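You operate a simulated robot arm through the tools that you are given. There is no shell and no other tool.

Carry out the task below with a simulated robot arm. There is one attempt and no reset: what you move stays moved.

## Task
Push the thick teal seal ring home in the coupler.
Fine: lay it on the coupler, slide the carrier IN, push the seal button, slide the carrier OUT again; leave the latch and the other thick rings.

It is judged by the outcome, as a careful person would: the job done as asked, and still so three seconds after it is handed in. It fails if anything else is knocked over, pushed out of place, dropped, spilled or broken. A push-on lid holds only when it is set on centred and level and pressed home; a screw cap is set on level and turned clockwise until tight.

## Robot
A 7-joint arm with a two-finger parallel gripper, fixed in place. Base frame: the origin is on the floor under the middle of its stand, x ahead of it, y to its left, z up; the work surface is at about z = 86.4. Readings come in cm, rad, newtons and seconds.
With the tool pointing down near the work surface it reaches from about 18 to 62 cm from the base axis. Its first joint turns from -2.897 to 2.897 rad. Payload 1.57 kg.
The TCP is the grasp point between the finger pads, 3 cm short of the fingertips. In the tool frame z runs along the fingers and y along their closing line. The gripper opens to 8 cm. The fingers are 1.7 cm wide and 1.2 cm thick; the gripper's body (4 by 8.2 cm) begins 8 cm behind the TCP.
Orientation is that of the tool frame in the base frame, as [roll, pitch, yaw] about the fixed x, y, z axes, in that order (R = Rz(yaw) Ry(pitch) Rx(roll)). With the fingers straight down and closing along the base's y, the tool's x points along the base's -x, its y along +y and its z along -z.

## Interface
- The arm moves only by the tool arm_command. Its argument "deltas" is a list of rows, each a list of 7 numbers: the shift along the base's x, y, z in mm, then the turn, a rotation vector about the base's x, y, z in rad, then the gripper command, from -1 (shut) to 1 (fully open), values between in proportion. In form: [[x, y, z, wx, wy, wz, gripper], ...]. A call has 1 to 20 rows; each row shifts and turns the commanded pose from where the row before left it. A row lasts 0.2 s, in which the tool goes at most 5 cm and 0.15 rad; a call with a longer step from one row to the next is refused whole, and so is a gripper value outside its range. Where a pose cannot be reached the arm comes as near as it can. A force on the tool above 40 N (or 10 N above the force at the start of the call, whichever is more), or a blocked arm, ends the call early, and 0.2 s more pass. The fingers move at their own pace (about 7.2 cm/s each) and stop on an object; they squeeze with about 35 N. The grip force told is the motor's: it shows also when the fingers shut on nothing. Time passes only in rows, and 0.2 s behind the last, so rows that do not move let the fingers close. The reply holds the time, the measured pose of the TCP, the force on the tool along the base axes, the opening and the grip force, in the units named above and with some noise, with the torque about the TCP (base axes, N m) and any sound that the robot's microphone picked up.
- Cameras (640 x 400 px; columns grow to the right, rows downward): "scene" is fixed at [22.02, -50.04, 143.2]; the picture's right is [0.94, -0.33, 0.00], its down [-0.19, -0.54, -0.82] and it looks along [0.27, 0.77, -0.57] (base axes); focal length 320 px, centre (320, 200). "wrist" rides on the gripper at [7.2, -0.7, -12.2] in the tool frame; the picture's right is [0.09, 1.00, 0.00], its down [-0.84, 0.08, -0.54] and it looks along [-0.54, 0.05, 0.84] (tool axes); focal length 238 px, centre (320, 200). There is no depth. A picture from a camera that has moved, and an enlarged one, comes with that camera's place and axes in the base frame and with its lens.
- grab_frame(camera): a new picture of that camera. The clock stands still meanwhile.
- move_column(by): slides the trunk up (or, below 0, down) by that many cm; the arm rides with it, the base frame stays. It gives what a move gives, with no picture.
- close_up(camera, box): a new picture of the part [left, top, right, bottom] of that camera's present view, enlarged. The clock stands still meanwhile.
- hand_in(): hands the job in; it is judged then, once.

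Places have to be worked out from the pictures, the camera data and where the tool is seen. Open the gripper and draw the arm clear of the work before you hand the job in, unless the task says otherwise.

The tools are called after ">>>" as name(argument=value, ...) on one line, values as JSON. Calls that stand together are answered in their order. arm_command: Moves the arm, as the interface text tells. Its arguments: {"type":"object","properties":{"deltas":{"type":"array"}},"required":["deltas"]} The other tools are called the same way: move_column (by) moves the trunk up or down; grab_frame (camera) takes a picture; close_up (camera, box) takes an enlarged picture of a part of a camera's view; hand_in () hands the job in.

At the start:

```text
time: 0.0
tool_pos: [48.72, -9.57, 123.96]
tcp_rot: [-3.141, 0.0, 3.141]
contact_force: [-1.2, -0.1, 0.8]
torque: [0.03, 0.02, 0.02]
opening: 7.98
gripper_force: 0.0
trunk travel left (down, up): [-72.5, 26.5]
```

scene: 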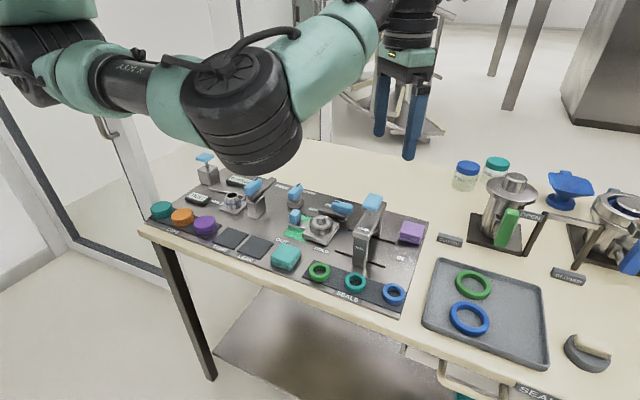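
wrist: 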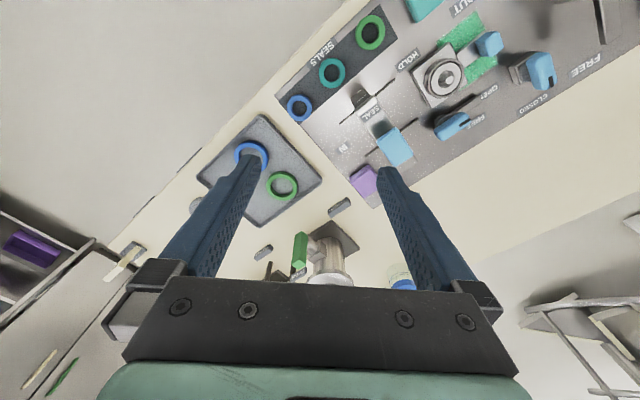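

I see a panel with a seal station; I'll look closely at the panel from both cameras before moving.

>>> close_up(camera="scene", box=[230, 160, 440, 310])

>>> close_up(camera="wrist", box=[270, 0, 590, 200])

>>> close_up(camera="scene", box=[140, 140, 350, 290])

```text
2.67 times, centred on (335, 235) of scene
camera zoom: at [22.02, -50.04, 143.2], right [0.94, -0.33, 0.0], down [-0.19, -0.54, -0.82], along [0.27, 0.77, -0.57], focal length 854 px, centre (280, 107)
```

zoom: 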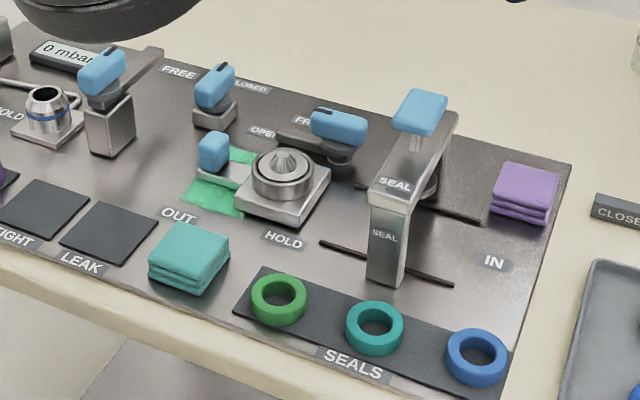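

```text
2.00 times, centred on (430, 100) of wrist
camera zoom: at [41.32, -10.15, 136.13], right [-0.09, 1.0, 0.0], down [0.84, 0.08, 0.54], along [0.54, 0.05, -0.84], focal length 477 px, centre (100, 400)
```

zoom: 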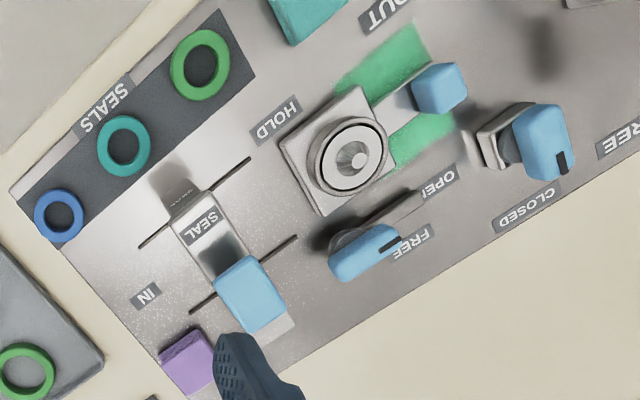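

```text
2.67 times, centred on (245, 215) of scene
camera zoom: at [22.02, -50.04, 143.2], right [0.94, -0.33, 0.0], down [-0.19, -0.54, -0.82], along [0.27, 0.77, -0.57], focal length 854 px, centre (520, 160)
```

zoom: 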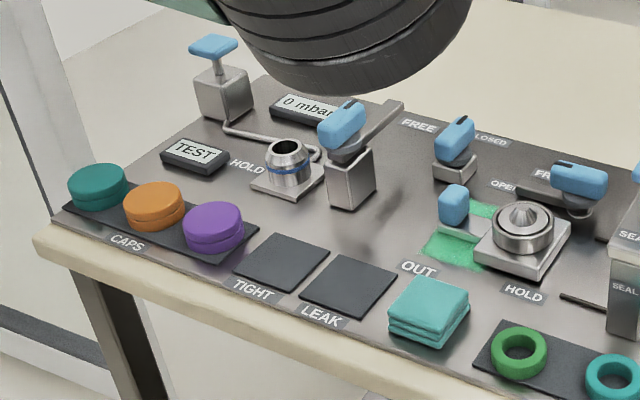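

The teal ring sits near (45, -8), the coupler near (44, 12.7), and the press button near (53.3, 2.8, 100.5). The panel is turned about -44°. I'll move above the coupler at a safe height with the gripper yawed to match the panel, so I can look closer.

>>> arm_command(deltas=[[-5.5, 27.9, -17.5, 0, 0, -0.097, 1], [-5.5, 27.9, -17.5, 0, 0, -0.097, 1], [-5.5, 27.9, -17.5, 0, 0, -0.097, 1], [-5.5, 27.9, -17.5, 0, 0, -0.097, 1], [-5.5, 27.9, -17.5, 0, 0, -0.097, 1], [-5.5, 27.9, -17.5, 0, 0, -0.097, 1], [-5.5, 27.9, -17.5, 0, 0, -0.097, 1], [-5.5, 27.9, -17.5, 0, 0, -0.097, 1], [0, 0, 0, 0, 0, 0, 1]])

>>> grab_frame(camera="wrist")

>>> grab_frame(camera="scene")

```text
time: 2.0
tool_pos: [44.17, 12.79, 110.0]
tcp_rot: [3.141, -0.001, 2.364]
contact_force: [-0.1, -0.2, 0.5]
torque: [0.03, 0.02, -0.02]
opening: 8.0
gripper_force: 0.1
trunk travel left (down, up): [-72.5, 26.5]
```

```text
taken
camera wrist: at [38.48, 17.49, 122.19], right [0.63, 0.77, 0.0], down [0.65, -0.53, 0.54], along [0.42, -0.34, -0.84], focal length 238 px, centre (320, 200)
```

wrist: 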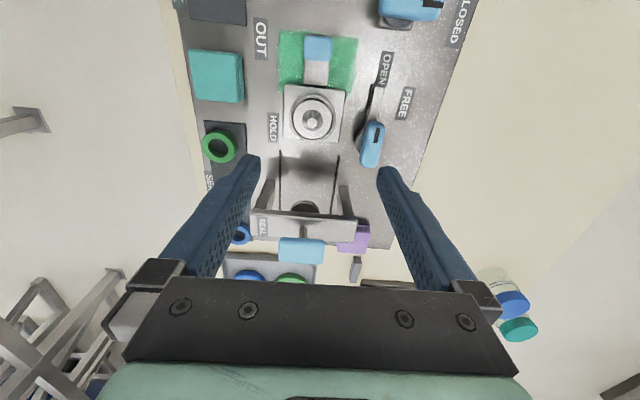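

```text
taken
```

scene: 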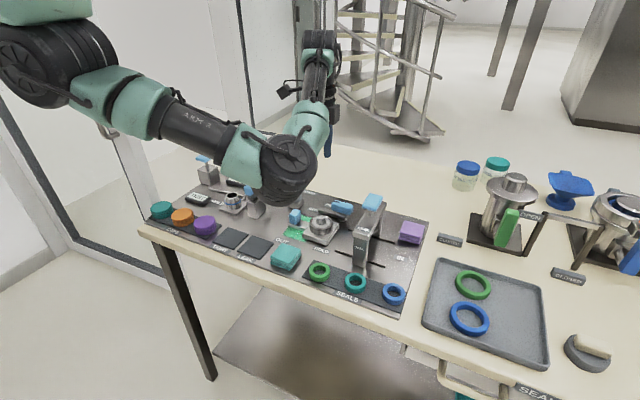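

The panel is now roughly square in the wrist view. I'll zoom in on the carrier and the press.

>>> close_up(camera="wrist", box=[180, 20, 460, 195])

>>> close_up(camera="wrist", box=[230, 140, 400, 280])

>>> close_up(camera="scene", box=[280, 190, 400, 275])

```text
2.29 times, centred on (320, 108) of wrist
camera zoom: at [38.48, 17.49, 122.19], right [0.63, 0.77, 0.0], down [0.65, -0.53, 0.54], along [0.42, -0.34, -0.84], focal length 545 px, centre (320, 411)
```

zoom: 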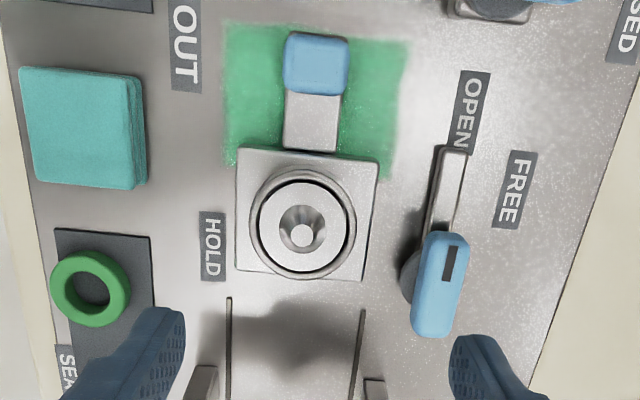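

```text
2.86 times, centred on (315, 210) of wrist
camera zoom: at [38.48, 17.49, 122.19], right [0.63, 0.77, 0.0], down [0.65, -0.53, 0.54], along [0.42, -0.34, -0.84], focal length 681 px, centre (334, 171)
```

zoom: 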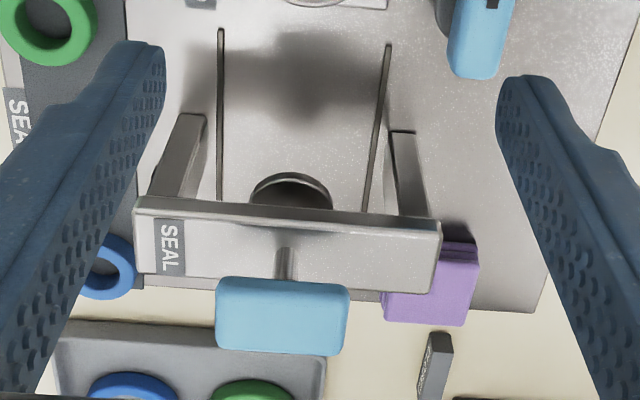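

```text
4.71 times, centred on (340, 232) of scene
camera zoom: at [22.02, -50.04, 143.2], right [0.94, -0.33, 0.0], down [-0.19, -0.54, -0.82], along [0.27, 0.77, -0.57], focal length 1507 px, centre (226, 47)
```

zoom: 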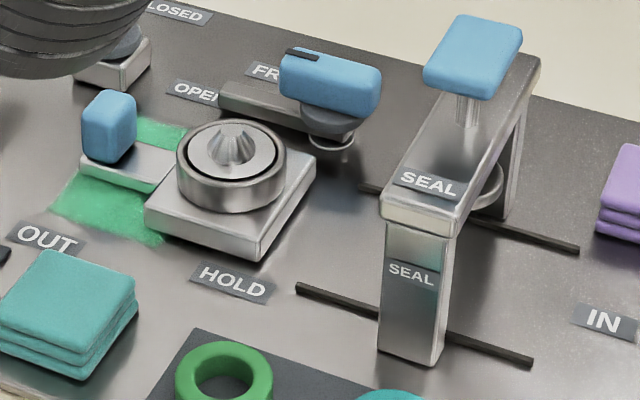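

The coupler's rim is near (44.1, 11.6, 89.7), with a cup of about 5.3 cm inside and a central cone. Next I'll hover over the teal ring to refine its position.

>>> arm_command(deltas=[[1.5, -34.4, 0, 0, 0, 0, 1], [1.5, -34.4, 0, 0, 0, 0, 1], [1.5, -34.4, 0, 0, 0, 0, 1], [1.5, -34.4, 0, 0, 0, 0, 1], [1.5, -34.4, 0, 0, 0, 0, 1], [1.5, -34.4, 0, 0, 0, 0, 1], [0, 0, -40, 0, 0, 0, 1], [0, 0, -40, 0, 0, 0, 1], [0, 0, 0, 0, 0, 0, 1]])

>>> grab_frame(camera="wrist")

>>> grab_frame(camera="scene")

```text
time: 4.0
tool_pos: [45.05, -7.95, 101.78]
tcp_rot: [-3.141, 0.0, 2.364]
contact_force: [0.1, 0.0, 0.4]
torque: [0.03, -0.02, 0.03]
opening: 8.0
gripper_force: 0.1
trunk travel left (down, up): [-72.5, 26.5]
```

```text
taken
camera wrist: at [39.34, -3.4, 114.04], right [0.63, 0.78, 0.0], down [0.65, -0.53, 0.54], along [0.42, -0.34, -0.84], focal length 238 px, centre (320, 200)
```

wrist: 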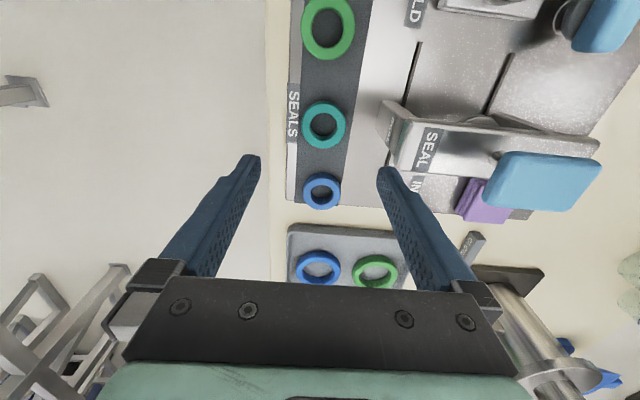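

```text
taken
```

scene: 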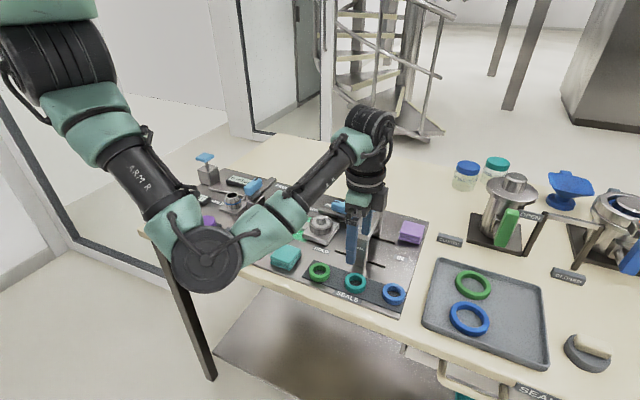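

The ring appears almost directly below the TCP. I'll zoom in to measure the offset and its size.

>>> close_up(camera="wrist", box=[270, 80, 390, 155])

>>> close_up(camera="scene", box=[300, 180, 420, 310])

```text
5.33 times, centred on (330, 118) of wrist
camera zoom: at [39.34, -3.4, 114.04], right [0.63, 0.78, 0.0], down [0.65, -0.53, 0.54], along [0.42, -0.34, -0.84], focal length 1271 px, centre (267, 640)
```

zoom: 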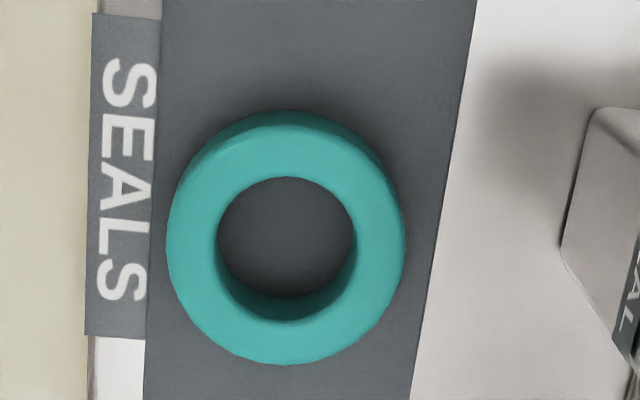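

```text
3.08 times, centred on (360, 245) of scene
camera zoom: at [22.02, -50.04, 143.2], right [0.94, -0.33, 0.0], down [-0.19, -0.54, -0.82], along [0.27, 0.77, -0.57], focal length 985 px, centre (197, 62)
```

zoom: 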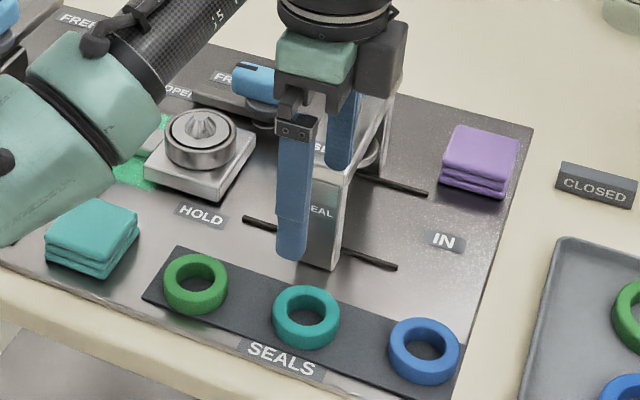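

The ring measures about 4.8 cm OD, 2.8 cm ID and 1.4 cm tall, centred near (45.13, -7.65). I'll shift onto it, come down to just above it, and re-check.

>>> arm_command(deltas=[[0.8, 3.0, -30, 0, 0, 0, 1], [0, 0, -30, 0, 0, 0, 1], [0, 0, -20, 0, 0, 0, 1], [0, 0, 0, 0, 0, 0, 1]])

>>> close_up(camera="wrist", box=[220, 80, 420, 205])

>>> close_up(camera="scene", box=[310, 230, 410, 310])

```text
time: 5.0
tool_pos: [45.18, -7.64, 93.89]
tcp_rot: [3.141, 0.001, 2.365]
contact_force: [0.1, 1.0, 0.4]
torque: [-0.02, 0.01, -0.01]
opening: 7.99
gripper_force: 0.0
trunk travel left (down, up): [-72.5, 26.5]
```

```text
3.20 times, centred on (320, 142) of wrist
camera zoom: at [39.43, -3.07, 106.09], right [0.63, 0.77, 0.0], down [0.65, -0.53, 0.54], along [0.42, -0.34, -0.84], focal length 763 px, centre (320, 384)
```

zoom: 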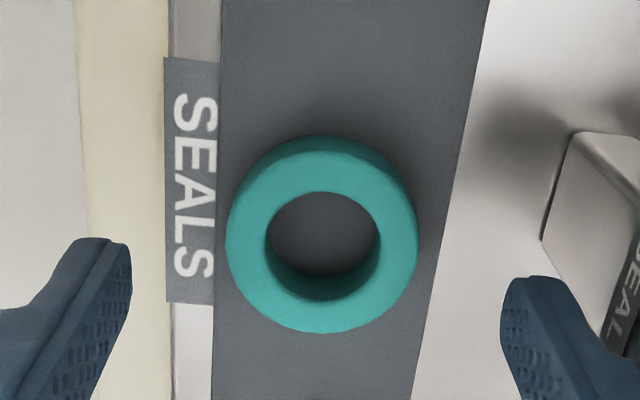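

```text
5.00 times, centred on (360, 270) of scene
camera zoom: at [22.02, -50.04, 143.2], right [0.94, -0.33, 0.0], down [-0.19, -0.54, -0.82], along [0.27, 0.77, -0.57], focal length 1601 px, centre (120, -150)
```

zoom: 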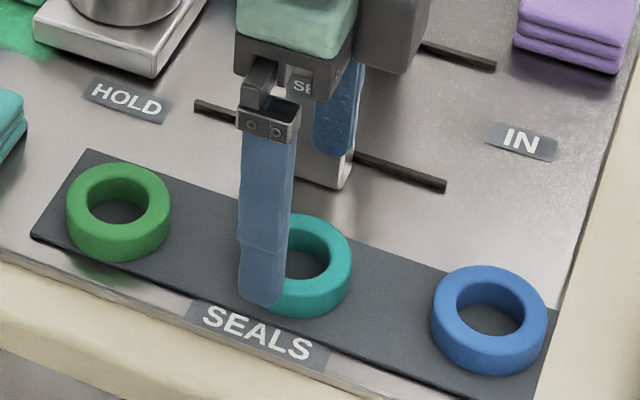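

The ring centre matches the tool axis to within about a millimetre. I'll descend so the fingertips reach about z=87.7, which grips the upper half of the ring, then check before closing.

>>> arm_command(deltas=[[0, 0, -16, 0, 0, 0, 1], [0, 0, -16, 0, 0, 0, 1], [0, 0, 0, 0, 0, 0, 1]])

>>> close_up(camera="wrist", box=[220, 80, 420, 205])

>>> close_up(camera="scene", box=[310, 230, 410, 310])

```text
time: 5.8
tool_pos: [45.25, -7.78, 90.66]
tcp_rot: [-3.141, 0.001, 2.365]
contact_force: [-0.4, -0.8, -0.9]
torque: [0.01, -0.01, 0.0]
opening: 8.01
gripper_force: 0.0
trunk travel left (down, up): [-72.5, 26.5]
```

```text
3.20 times, centred on (320, 142) of wrist
camera zoom: at [39.47, -3.11, 102.9], right [0.63, 0.78, 0.0], down [0.65, -0.53, 0.54], along [0.42, -0.34, -0.84], focal length 763 px, centre (320, 384)
```

zoom: 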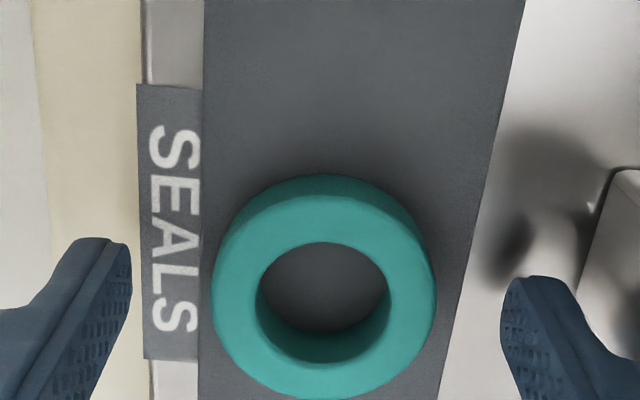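

```text
5.00 times, centred on (360, 270) of scene
camera zoom: at [22.02, -50.04, 143.2], right [0.94, -0.33, 0.0], down [-0.19, -0.54, -0.82], along [0.27, 0.77, -0.57], focal length 1601 px, centre (120, -150)
```

zoom: 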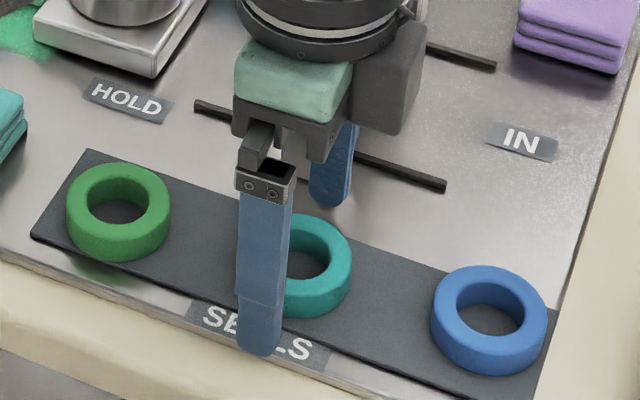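

Fingers straddle the ring at mid-height. I'll make a sub-millimetre trim back along the panel axis and close on the ring.

>>> arm_command(deltas=[[-0.7, 0.7, 0, 0, 0, 0, 1], [0, 0, 0, 0, 0, 0, 0.3], [0, 0, 0, 0, 0, 0, -1], [0, 0, 0, 0, 0, 0, -1], [0, 0, 0, 0, 0, 0, -1]])

>>> close_up(camera="wrist", box=[220, 80, 420, 205])

>>> close_up(camera="scene", box=[310, 230, 410, 310])

```text
time: 7.0
tool_pos: [45.13, -7.65, 90.73]
tcp_rot: [3.141, -0.001, 2.365]
contact_force: [-0.4, -0.6, 0.9]
torque: [0.04, 0.0, -0.01]
opening: 4.63
gripper_force: 35.1
trunk travel left (down, up): [-72.5, 26.5]
```

```text
3.20 times, centred on (320, 142) of wrist
camera zoom: at [39.4, -2.96, 102.92], right [0.63, 0.77, 0.0], down [0.65, -0.53, 0.54], along [0.42, -0.34, -0.84], focal length 763 px, centre (320, 384)
```

zoom: 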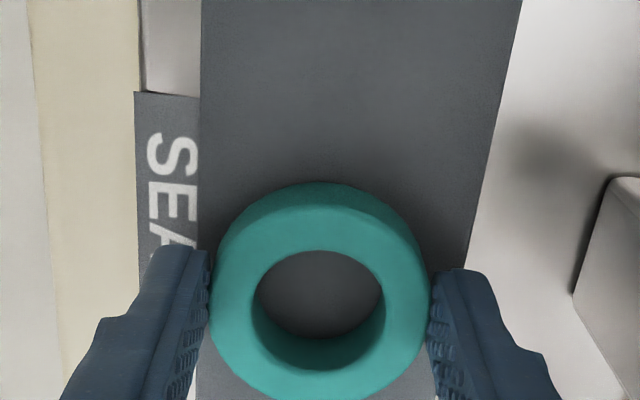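

```text
5.00 times, centred on (360, 270) of scene
camera zoom: at [22.02, -50.04, 143.2], right [0.94, -0.33, 0.0], down [-0.19, -0.54, -0.82], along [0.27, 0.77, -0.57], focal length 1601 px, centre (120, -150)
```

zoom: 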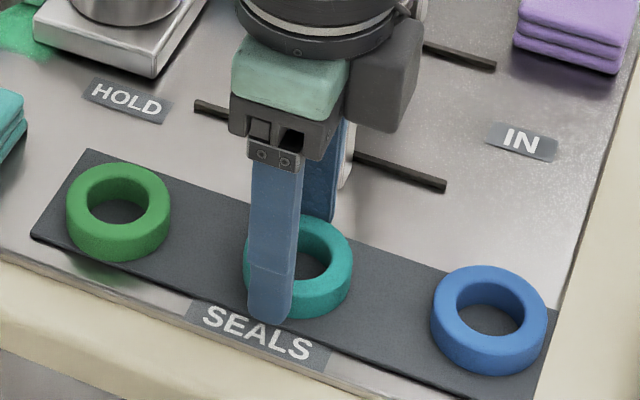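

The grip is solid at 4.63 cm and 35 N. I'll lift straight up and carry the ring over to hover above the coupler.

>>> arm_command(deltas=[[0, 0, 20, 0, 0, 0, -1], [0, 0, 40, 0, 0, 0, -1], [0, 0, 45, 0, 0, 0, -1], [0, 0, 45, 0, 0, 0, -1], [-1.7, 32.1, 0, 0, 0, 0, -1], [-1.7, 32.1, 0, 0, 0, 0, -1], [-1.7, 32.1, 0, 0, 0, 0, -1], [-1.7, 32.1, 0, 0, 0, 0, -1], [-1.7, 32.1, 0, 0, 0, 0, -1], [-1.7, 32.1, 0, 0, 0, 0, -1], [0, 0, 0, 0, 0, 0, -1], [0, 0, 0, 0, 0, 0, -1]])

>>> grab_frame(camera="wrist")

>>> close_up(camera="scene", box=[260, 150, 420, 280])

```text
time: 9.6
tool_pos: [43.95, 11.89, 105.76]
tcp_rot: [3.141, 0.002, 2.364]
contact_force: [0.6, 0.3, 0.5]
torque: [0.01, 0.0, 0.02]
opening: 4.62
gripper_force: 35.2
trunk travel left (down, up): [-72.5, 26.5]
```

```text
taken
camera wrist: at [38.38, 16.55, 117.97], right [0.63, 0.77, 0.0], down [0.65, -0.53, 0.54], along [0.42, -0.34, -0.84], focal length 238 px, centre (320, 200)
```

wrist: 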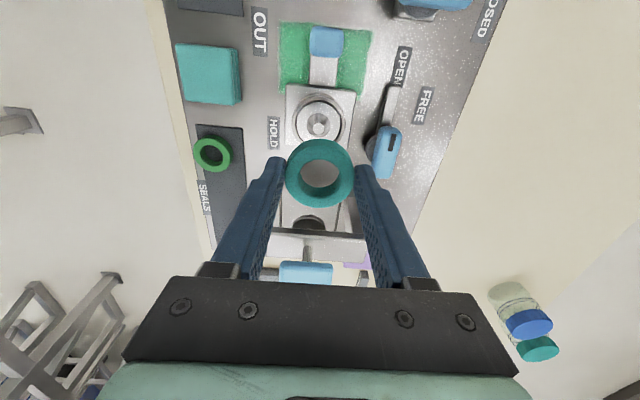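

```text
3.08 times, centred on (340, 215) of scene
camera zoom: at [22.02, -50.04, 143.2], right [0.94, -0.33, 0.0], down [-0.19, -0.54, -0.82], along [0.27, 0.77, -0.57], focal length 985 px, centre (258, 154)
```

zoom: 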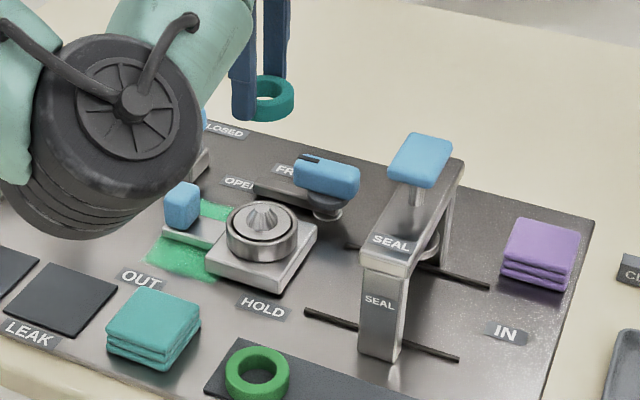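

The ring hangs level in the grip. I'll zoom in on the ring and coupler in the wrist view and check the elbow's clearance in the full scene.

>>> close_up(camera="wrist", box=[240, 80, 400, 220])

>>> grab_frame(camera="scene")

```text
2.86 times, centred on (320, 150) of wrist
camera zoom: at [38.38, 16.55, 117.97], right [0.63, 0.77, 0.0], down [0.65, -0.53, 0.54], along [0.42, -0.34, -0.84], focal length 681 px, centre (320, 343)
```

zoom: 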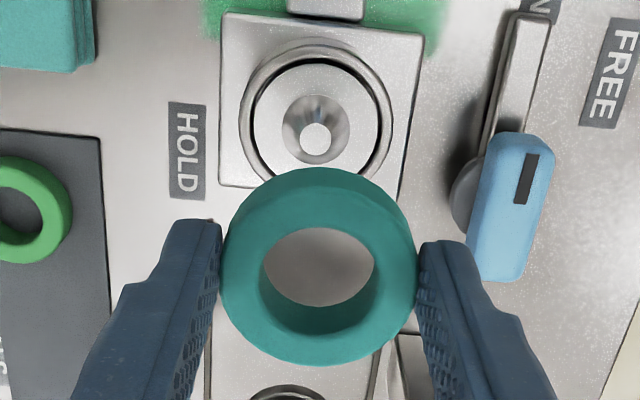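

```text
taken
```

scene: 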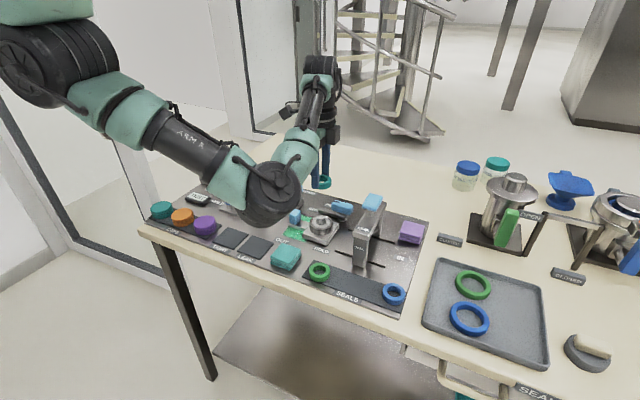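

The elbow hangs low near the front of the panel, roughly over the teal cloth. Before descending I'll raise the trunk 12 cm so the elbow stays well clear, since the tool rides up with it.

>>> move_column(by=12)

>>> grab_frame(camera="scene")

```text
time: 11.1
tool_pos: [44.03, 11.86, 117.7]
tcp_rot: [-3.141, 0.0, 2.365]
contact_force: [-0.3, 0.4, -0.7]
torque: [0.03, -0.02, 0.0]
opening: 4.61
gripper_force: 35.2
trunk travel left (down, up): [-84.5, 14.5]
```

```text
taken
```

scene: 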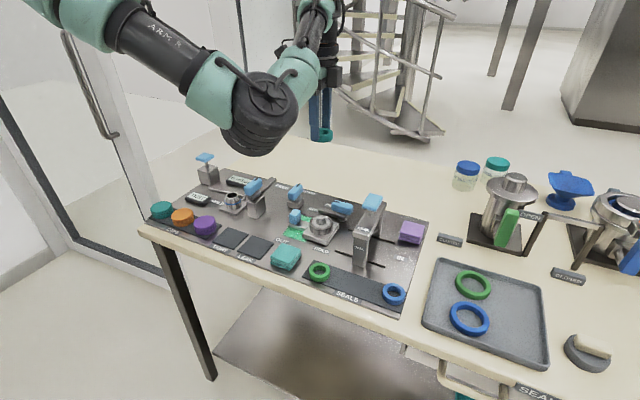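

The trunk is up and the ring is still held. I'll lower the tool back to about z=104 and compare the elbow height.

>>> arm_command(deltas=[[0, 0, -35, 0, 0, 0, -1], [0, 0, -35, 0, 0, 0, -1], [0, 0, -35, 0, 0, 0, -1], [0, 0, -32, 0, 0, 0, -1], [0, 0, 0, 0, 0, 0, -1], [0, 0, 0, 0, 0, 0, -1]])

>>> grab_frame(camera="scene")

>>> close_up(camera="wrist", box=[240, 80, 400, 220])

```text
time: 12.5
tool_pos: [44.09, 11.83, 104.12]
tcp_rot: [3.14, 0.001, 2.366]
contact_force: [0.0, -0.4, -0.2]
torque: [0.04, -0.02, 0.04]
opening: 4.63
gripper_force: 34.8
trunk travel left (down, up): [-84.5, 14.5]
```

```text
taken
```

scene: 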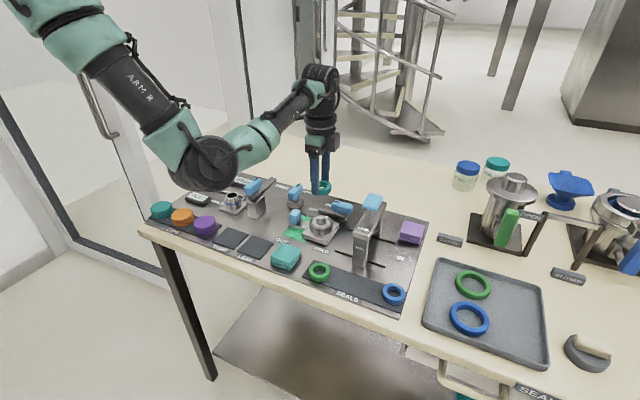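

```text
2.86 times, centred on (320, 150) of wrist
camera zoom: at [38.37, 16.55, 116.32], right [0.63, 0.77, 0.0], down [0.65, -0.53, 0.54], along [0.42, -0.34, -0.84], focal length 681 px, centre (320, 343)
```

zoom: 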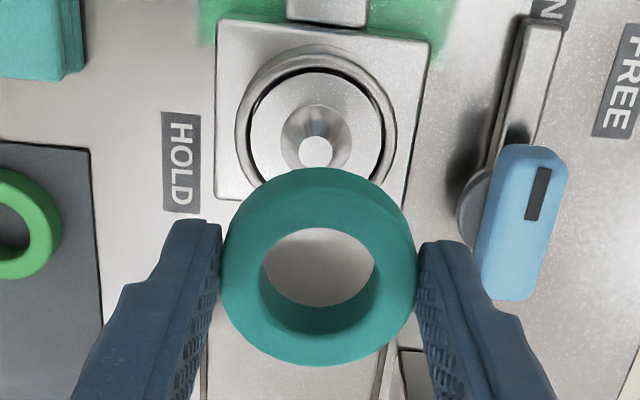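

The elbow is now well clear. The ring needs a shift of about (-1.2, -1.5) mm to line up with the coupler, so I'll apply that and descend to just above the cone.

>>> arm_command(deltas=[[-1.2, -1.5, -20, 0, 0, 0, -1], [0, 0, -20, 0, 0, 0, -1], [0, 0, -20, 0, 0, 0, -1], [0, 0, 0, 0, 0, 0, -1], [0, 0, 0, 0, 0, 0, -1]])

>>> close_up(camera="wrist", box=[240, 80, 400, 220])

>>> close_up(camera="scene", box=[270, 160, 370, 260])

>>> grab_frame(camera="scene")

```text
time: 13.7
tool_pos: [43.96, 11.83, 98.15]
tcp_rot: [-3.141, 0.0, 2.365]
contact_force: [0.1, -0.3, 0.7]
torque: [0.0, 0.02, 0.02]
opening: 4.6
gripper_force: 35.0
trunk travel left (down, up): [-84.5, 14.5]
```

```text
2.86 times, centred on (320, 150) of wrist
camera zoom: at [38.32, 16.41, 110.28], right [0.63, 0.78, 0.0], down [0.65, -0.53, 0.54], along [0.42, -0.34, -0.84], focal length 681 px, centre (320, 343)
```

zoom: 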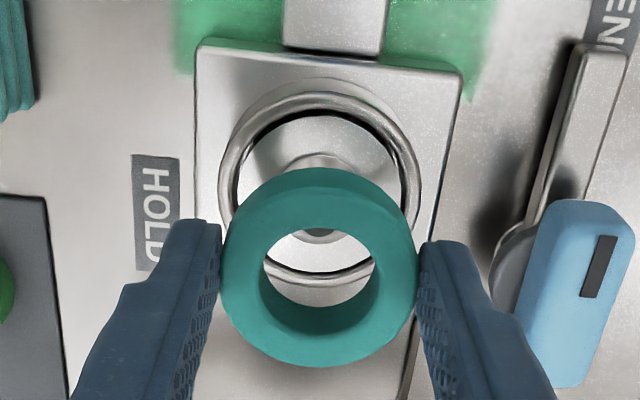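

```text
4.00 times, centred on (320, 210) of scene
camera zoom: at [22.02, -50.04, 143.2], right [0.94, -0.33, 0.0], down [-0.19, -0.54, -0.82], along [0.27, 0.77, -0.57], focal length 1281 px, centre (320, 160)
```

zoom: 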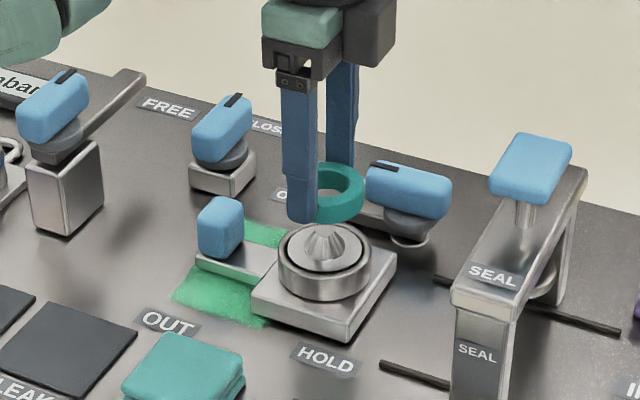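

```text
taken
```

scene: 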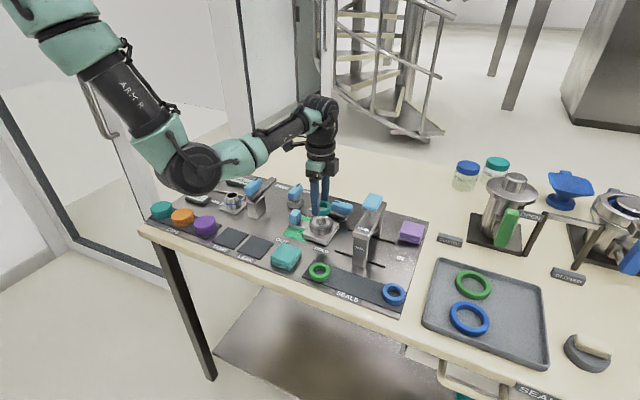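

The rim estimates from both cameras agree best at z≈90.2, with the coupler at about (43.97, 11.70). I'll trim y by -1.2 mm and come down another 2 cm for a closer check.

>>> arm_command(deltas=[[0.3, -1.2, -10, 0, 0, 0, -1], [0, 0, -10, 0, 0, 0, -1], [0, 0, 0, 0, 0, 0, -1], [0, 0, 0, 0, 0, 0, -1]])

>>> close_up(camera="wrist", box=[240, 100, 400, 200])

>>> close_up(camera="scene", box=[290, 180, 350, 240])

```text
time: 14.7
tool_pos: [43.93, 11.78, 96.04]
tcp_rot: [-3.142, 0.001, 2.364]
contact_force: [0.4, -1.4, 0.0]
torque: [0.0, 0.0, 0.04]
opening: 4.61
gripper_force: 35.1
trunk travel left (down, up): [-84.5, 14.5]
```

```text
4.00 times, centred on (320, 150) of wrist
camera zoom: at [38.3, 16.31, 108.23], right [0.63, 0.78, 0.0], down [0.65, -0.53, 0.54], along [0.42, -0.34, -0.84], focal length 953 px, centre (320, 400)
```

zoom: 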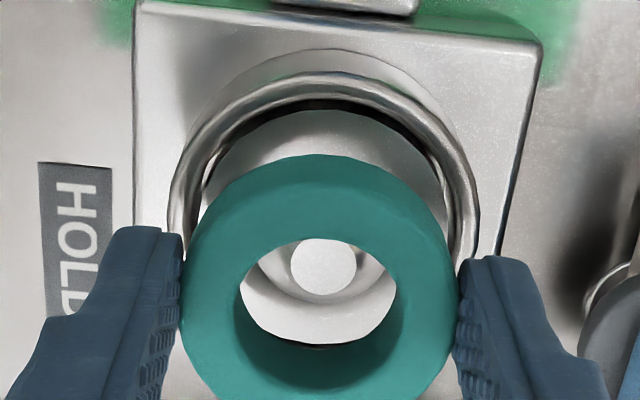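

```text
6.67 times, centred on (320, 210) of scene
camera zoom: at [22.02, -50.04, 143.2], right [0.94, -0.33, 0.0], down [-0.19, -0.54, -0.82], along [0.27, 0.77, -0.57], focal length 2134 px, centre (320, 133)
```

zoom: 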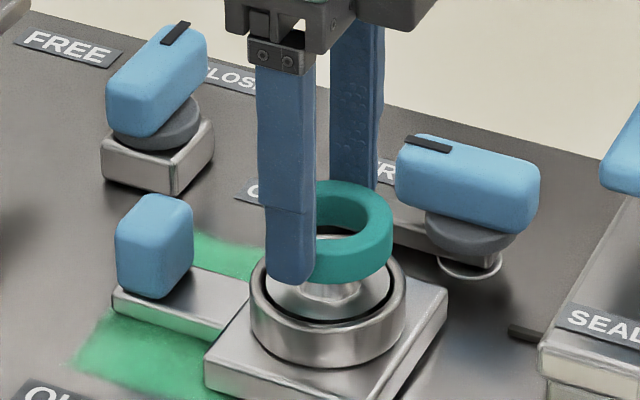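

The ring is concentric with the rim to within about 0.5 mm, and the cone tip sits in the centre of the hole. I'll descend gently in small steps while watching the force.

>>> arm_command(deltas=[[0.3, 0.4, -5, 0, 0, 0, -1], [0, 0, -5, 0, 0, 0, -1], [0, 0, -4, 0, 0, 0, -1], [0, 0, -3, 0, 0, 0, -1], [0, 0, 0, 0, 0, 0, -1]])

>>> close_up(camera="wrist", box=[240, 100, 400, 200])

>>> close_up(camera="scene", box=[290, 180, 350, 240])

```text
time: 15.9
tool_pos: [44.0, 11.72, 94.27]
tcp_rot: [3.141, 0.0, 2.365]
contact_force: [0.5, 1.7, -1.8]
torque: [0.06, -0.03, -0.01]
opening: 4.62
gripper_force: 35.0
trunk travel left (down, up): [-84.5, 14.5]
```

```text
4.00 times, centred on (320, 150) of wrist
camera zoom: at [38.27, 16.33, 106.54], right [0.63, 0.78, 0.0], down [0.65, -0.53, 0.54], along [0.42, -0.34, -0.84], focal length 953 px, centre (320, 400)
```

zoom: 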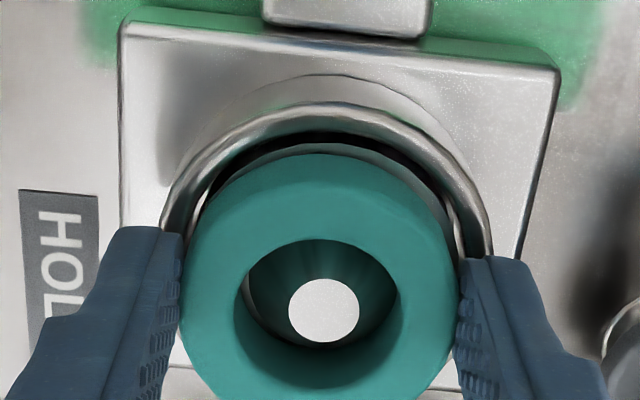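

```text
6.67 times, centred on (320, 210) of scene
camera zoom: at [22.02, -50.04, 143.2], right [0.94, -0.33, 0.0], down [-0.19, -0.54, -0.82], along [0.27, 0.77, -0.57], focal length 2134 px, centre (320, 133)
```

zoom: 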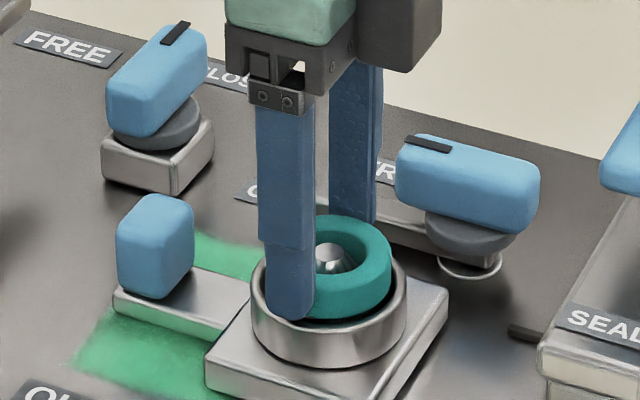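

The cone is through the hole, centred, with no significant force. I'll continue down a few more millimetres in small steps.

>>> arm_command(deltas=[[0, 0, -1.5, 0, 0, 0, -1], [0, 0, -1.5, 0, 0, 0, -1], [0, 0, 0, 0, 0, 0, -1]])

>>> close_up(camera="scene", box=[290, 180, 350, 240])

```text
time: 16.7
tool_pos: [44.0, 11.79, 94.23]
tcp_rot: [3.141, 0.001, 2.364]
contact_force: [-1.7, 0.2, 8.4]
torque: [-0.05, 0.17, -0.02]
opening: 4.58
gripper_force: 34.7
trunk travel left (down, up): [-84.5, 14.5]
```

```text
6.67 times, centred on (320, 210) of scene
camera zoom: at [22.02, -50.04, 143.2], right [0.94, -0.33, 0.0], down [-0.19, -0.54, -0.82], along [0.27, 0.77, -0.57], focal length 2134 px, centre (320, 133)
```

zoom: 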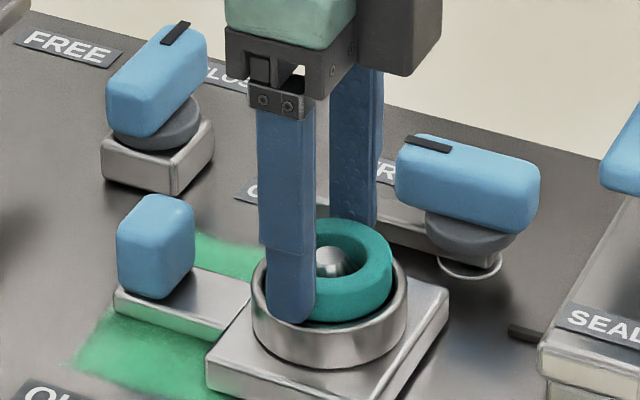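

A contact of 8.4 N upward has appeared, so the ring has landed. I'll check the wrist view for levelness and whether the fingertips touch the rim.

>>> close_up(camera="wrist", box=[240, 110, 400, 210])

>>> close_up(camera="scene", box=[305, 200, 345, 235])

```text
4.00 times, centred on (320, 160) of wrist
camera zoom: at [38.27, 16.33, 106.36], right [0.63, 0.77, 0.0], down [0.65, -0.53, 0.54], along [0.42, -0.34, -0.84], focal length 953 px, centre (320, 360)
```

zoom: 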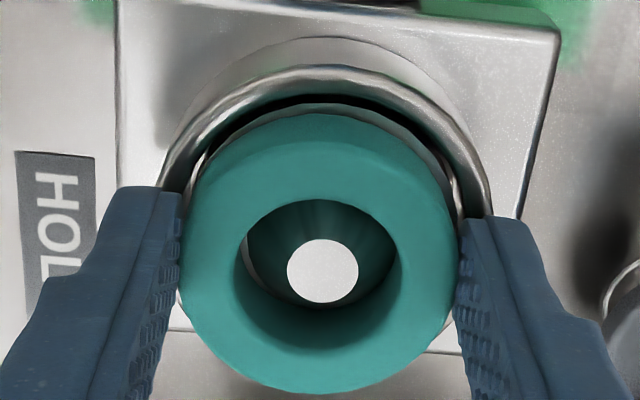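

```text
11.43 times, centred on (325, 218) of scene
camera zoom: at [22.02, -50.04, 143.2], right [0.94, -0.33, 0.0], down [-0.19, -0.54, -0.82], along [0.27, 0.77, -0.57], focal length 3659 px, centre (263, 0)
```

zoom: 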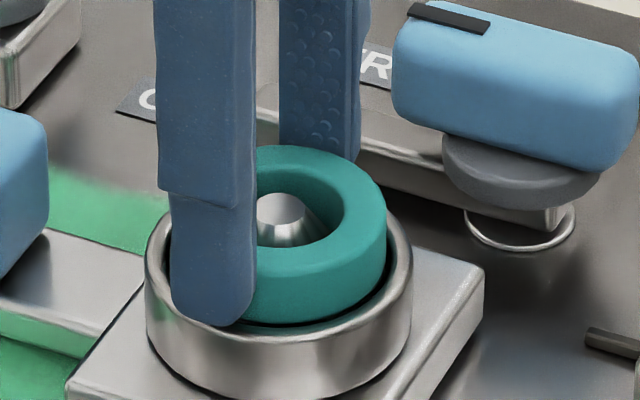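

The ring is level around the cone and resting on the hub, with the fingertips above the rim. I'll ease off the pressure slightly and open only partway to stay clear of the latch.

>>> arm_command(deltas=[[0, 0, 1.5, 0, 0, 0, -1], [0, 0, 0, 0, 0, 0, 0.3], [0, 0, 0, 0, 0, 0, 0.4], [0, 0, 0, 0, 0, 0, 0.4], [0, 0, 0, 0, 0, 0, 0.4]])

>>> close_up(camera="wrist", box=[240, 110, 400, 210])

>>> close_up(camera="scene", box=[305, 200, 345, 235])

```text
time: 17.9
tool_pos: [44.02, 11.75, 94.29]
tcp_rot: [-3.141, 0.001, 2.364]
contact_force: [-1.4, -0.1, 0.0]
torque: [-0.01, 0.0, -0.03]
opening: 5.59
gripper_force: 0.1
trunk travel left (down, up): [-84.5, 14.5]
```

```text
4.00 times, centred on (320, 160) of wrist
camera zoom: at [38.33, 16.33, 106.46], right [0.63, 0.77, 0.0], down [0.65, -0.53, 0.54], along [0.42, -0.34, -0.84], focal length 953 px, centre (320, 360)
```

zoom: 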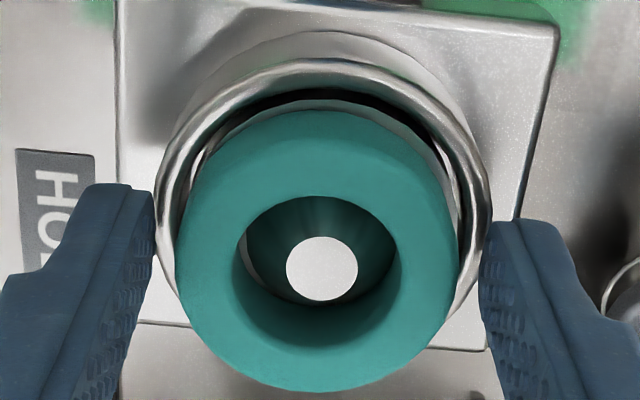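

```text
11.43 times, centred on (325, 218) of scene
camera zoom: at [22.02, -50.04, 143.2], right [0.94, -0.33, 0.0], down [-0.19, -0.54, -0.82], along [0.27, 0.77, -0.57], focal length 3659 px, centre (263, 0)
```

zoom: 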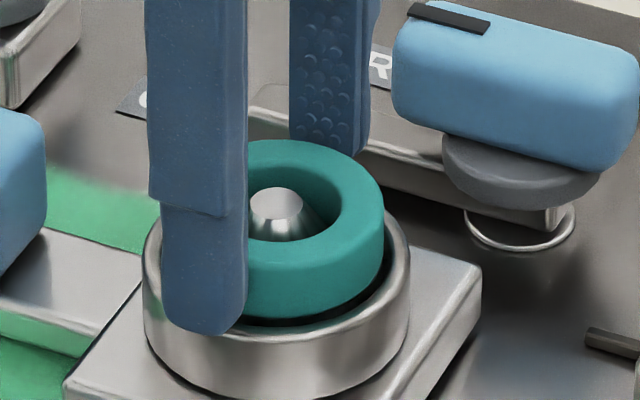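

The ring stays seated after release. I'll raise the gripper straight up and check the ring's centring.

>>> arm_command(deltas=[[0, 0, 10, 0, 0, 0, 0.4], [0, 0, 20, 0, 0, 0, 0.4], [0, 0, 40, 0, 0, 0, 0.4], [0, 0, 40, 0, 0, 0, 0.4], [0, 0, 0, 0, 0, 0, 0.4], [0, 0, 0, 0, 0, 0, 0.4]])

>>> close_up(camera="wrist", box=[270, 80, 370, 160])

>>> close_up(camera="scene", box=[280, 190, 380, 260])

```text
time: 19.3
tool_pos: [43.92, 11.63, 105.28]
tcp_rot: [3.141, -0.001, 2.366]
contact_force: [0.8, 0.1, 0.8]
torque: [0.01, 0.0, -0.01]
opening: 5.58
gripper_force: 0.1
trunk travel left (down, up): [-84.5, 14.5]
```

```text
5.00 times, centred on (320, 120) of wrist
camera zoom: at [38.26, 16.19, 117.49], right [0.63, 0.77, 0.0], down [0.65, -0.53, 0.54], along [0.42, -0.34, -0.84], focal length 1192 px, centre (320, 600)
```

zoom: 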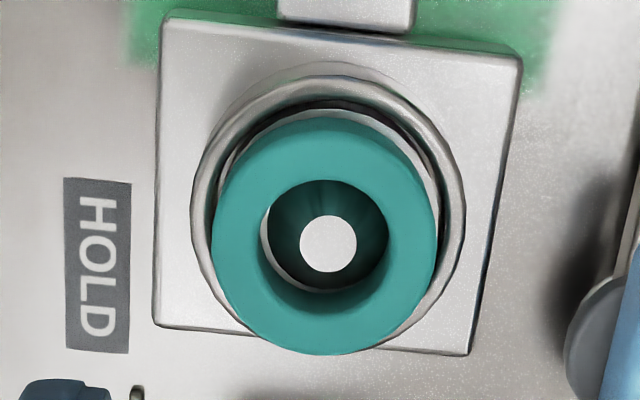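

```text
5.71 times, centred on (330, 225) of scene
camera zoom: at [22.02, -50.04, 143.2], right [0.94, -0.33, 0.0], down [-0.19, -0.54, -0.82], along [0.27, 0.77, -0.57], focal length 1829 px, centre (263, 57)
```

zoom: 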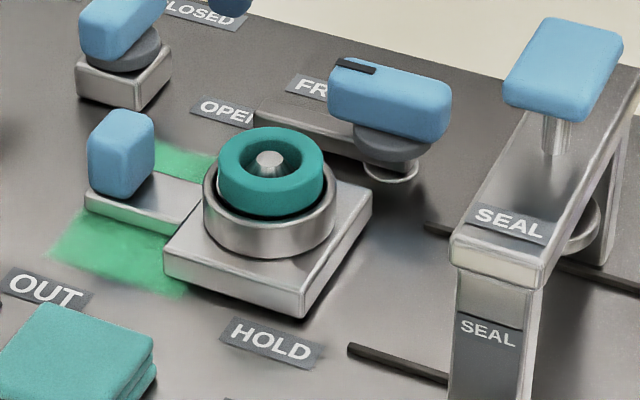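

The ring looks centred to within about 0.5 mm. I'll zoom in further to confirm it's level.

>>> close_up(camera="scene", box=[308, 202, 346, 240])

>>> close_up(camera="scene", box=[285, 190, 325, 240])

>>> grab_frame(camera="wrist")

```text
10.53 times, centred on (327, 221) of scene
camera zoom: at [22.02, -50.04, 143.2], right [0.94, -0.33, 0.0], down [-0.19, -0.54, -0.82], along [0.27, 0.77, -0.57], focal length 3370 px, centre (246, -21)
```

zoom: 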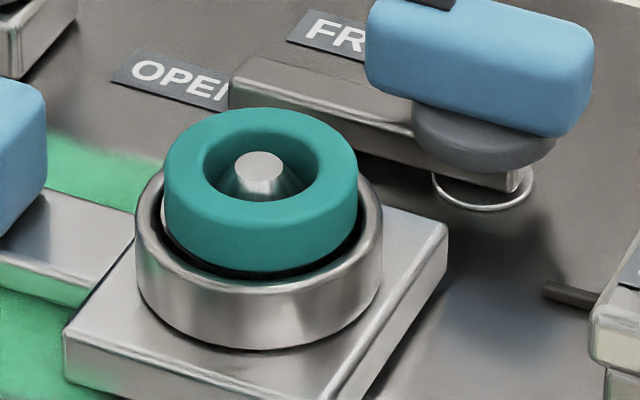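

```text
8.00 times, centred on (305, 215) of scene
camera zoom: at [22.02, -50.04, 143.2], right [0.94, -0.33, 0.0], down [-0.19, -0.54, -0.82], along [0.27, 0.77, -0.57], focal length 2561 px, centre (440, 80)
```

zoom: 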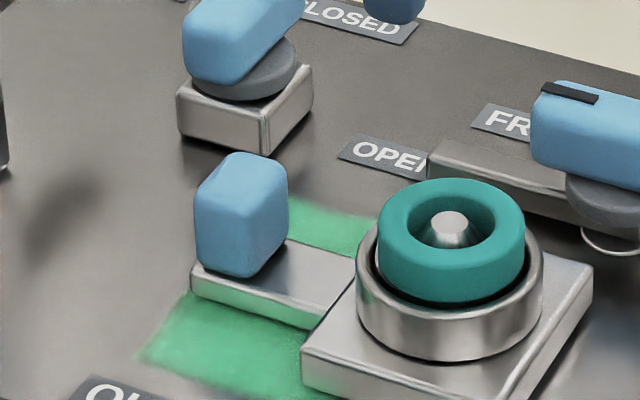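

```text
taken
camera wrist: at [38.26, 16.19, 117.49], right [0.63, 0.77, 0.0], down [0.65, -0.53, 0.54], along [0.42, -0.34, -0.84], focal length 238 px, centre (320, 200)
```

wrist: 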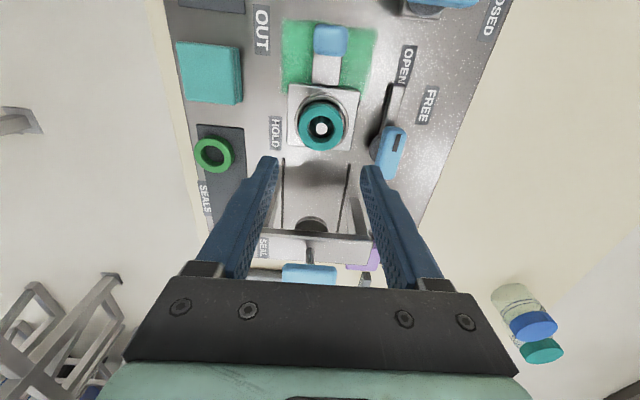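

The ring looks level and centred. Next is the carrier handle, which I estimate at about (38.6, 17.0) and 3 cm wide. I'll move above it at a safe height and look.

>>> arm_command(deltas=[[-17.7, 17.9, 0, 0, 0, 0, 0.25], [-17.7, 17.9, 0, 0, 0, 0, 0.25], [-17.7, 17.9, 0, 0, 0, 0, 0.25], [0, 0, 0, 0, 0, 0, 0.25], [0, 0, 0, 0, 0, 0, 0.25]])

>>> grab_frame(camera="wrist")

>>> grab_frame(camera="scene")

```text
time: 20.5
tool_pos: [38.71, 17.05, 105.22]
tcp_rot: [-3.141, 0.001, 2.366]
contact_force: [-0.5, 0.3, -0.1]
torque: [0.03, -0.01, -0.01]
opening: 4.99
gripper_force: 0.1
trunk travel left (down, up): [-84.5, 14.5]
```

```text
taken
camera wrist: at [32.93, 21.56, 117.43], right [0.63, 0.77, 0.0], down [0.65, -0.53, 0.54], along [0.42, -0.34, -0.84], focal length 238 px, centre (320, 200)
```

wrist: 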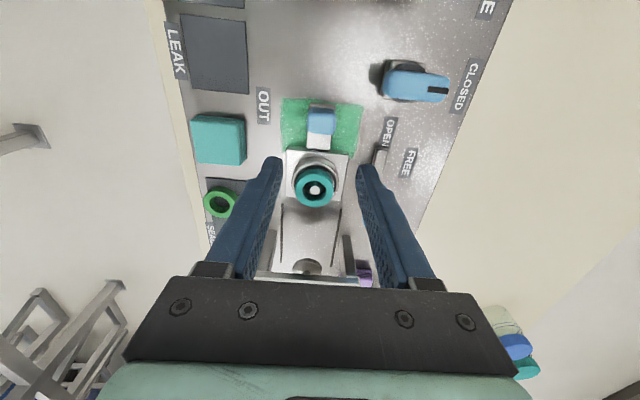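

```text
taken
```

scene: 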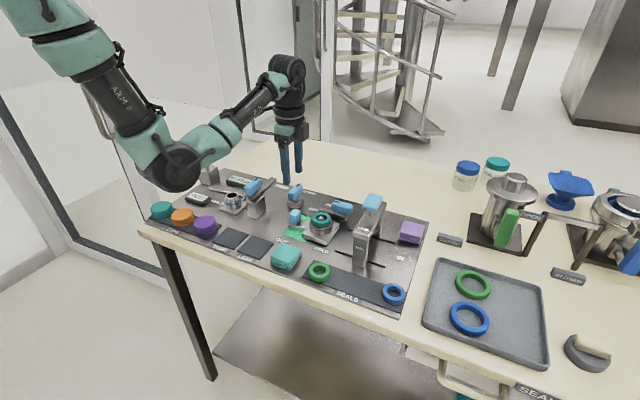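

The view is clear. I'll zoom in on the handle to align the gripper with it.

>>> close_up(camera="wrist", box=[260, 90, 380, 165])

```text
5.33 times, centred on (320, 128) of wrist
camera zoom: at [32.93, 21.56, 117.43], right [0.63, 0.77, 0.0], down [0.65, -0.53, 0.54], along [0.42, -0.34, -0.84], focal length 1271 px, centre (320, 587)
```

zoom: 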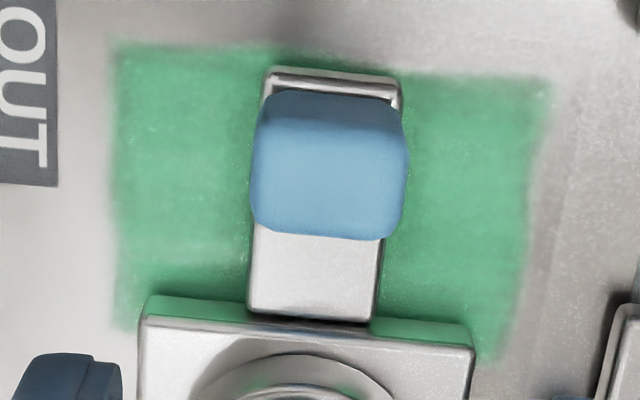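

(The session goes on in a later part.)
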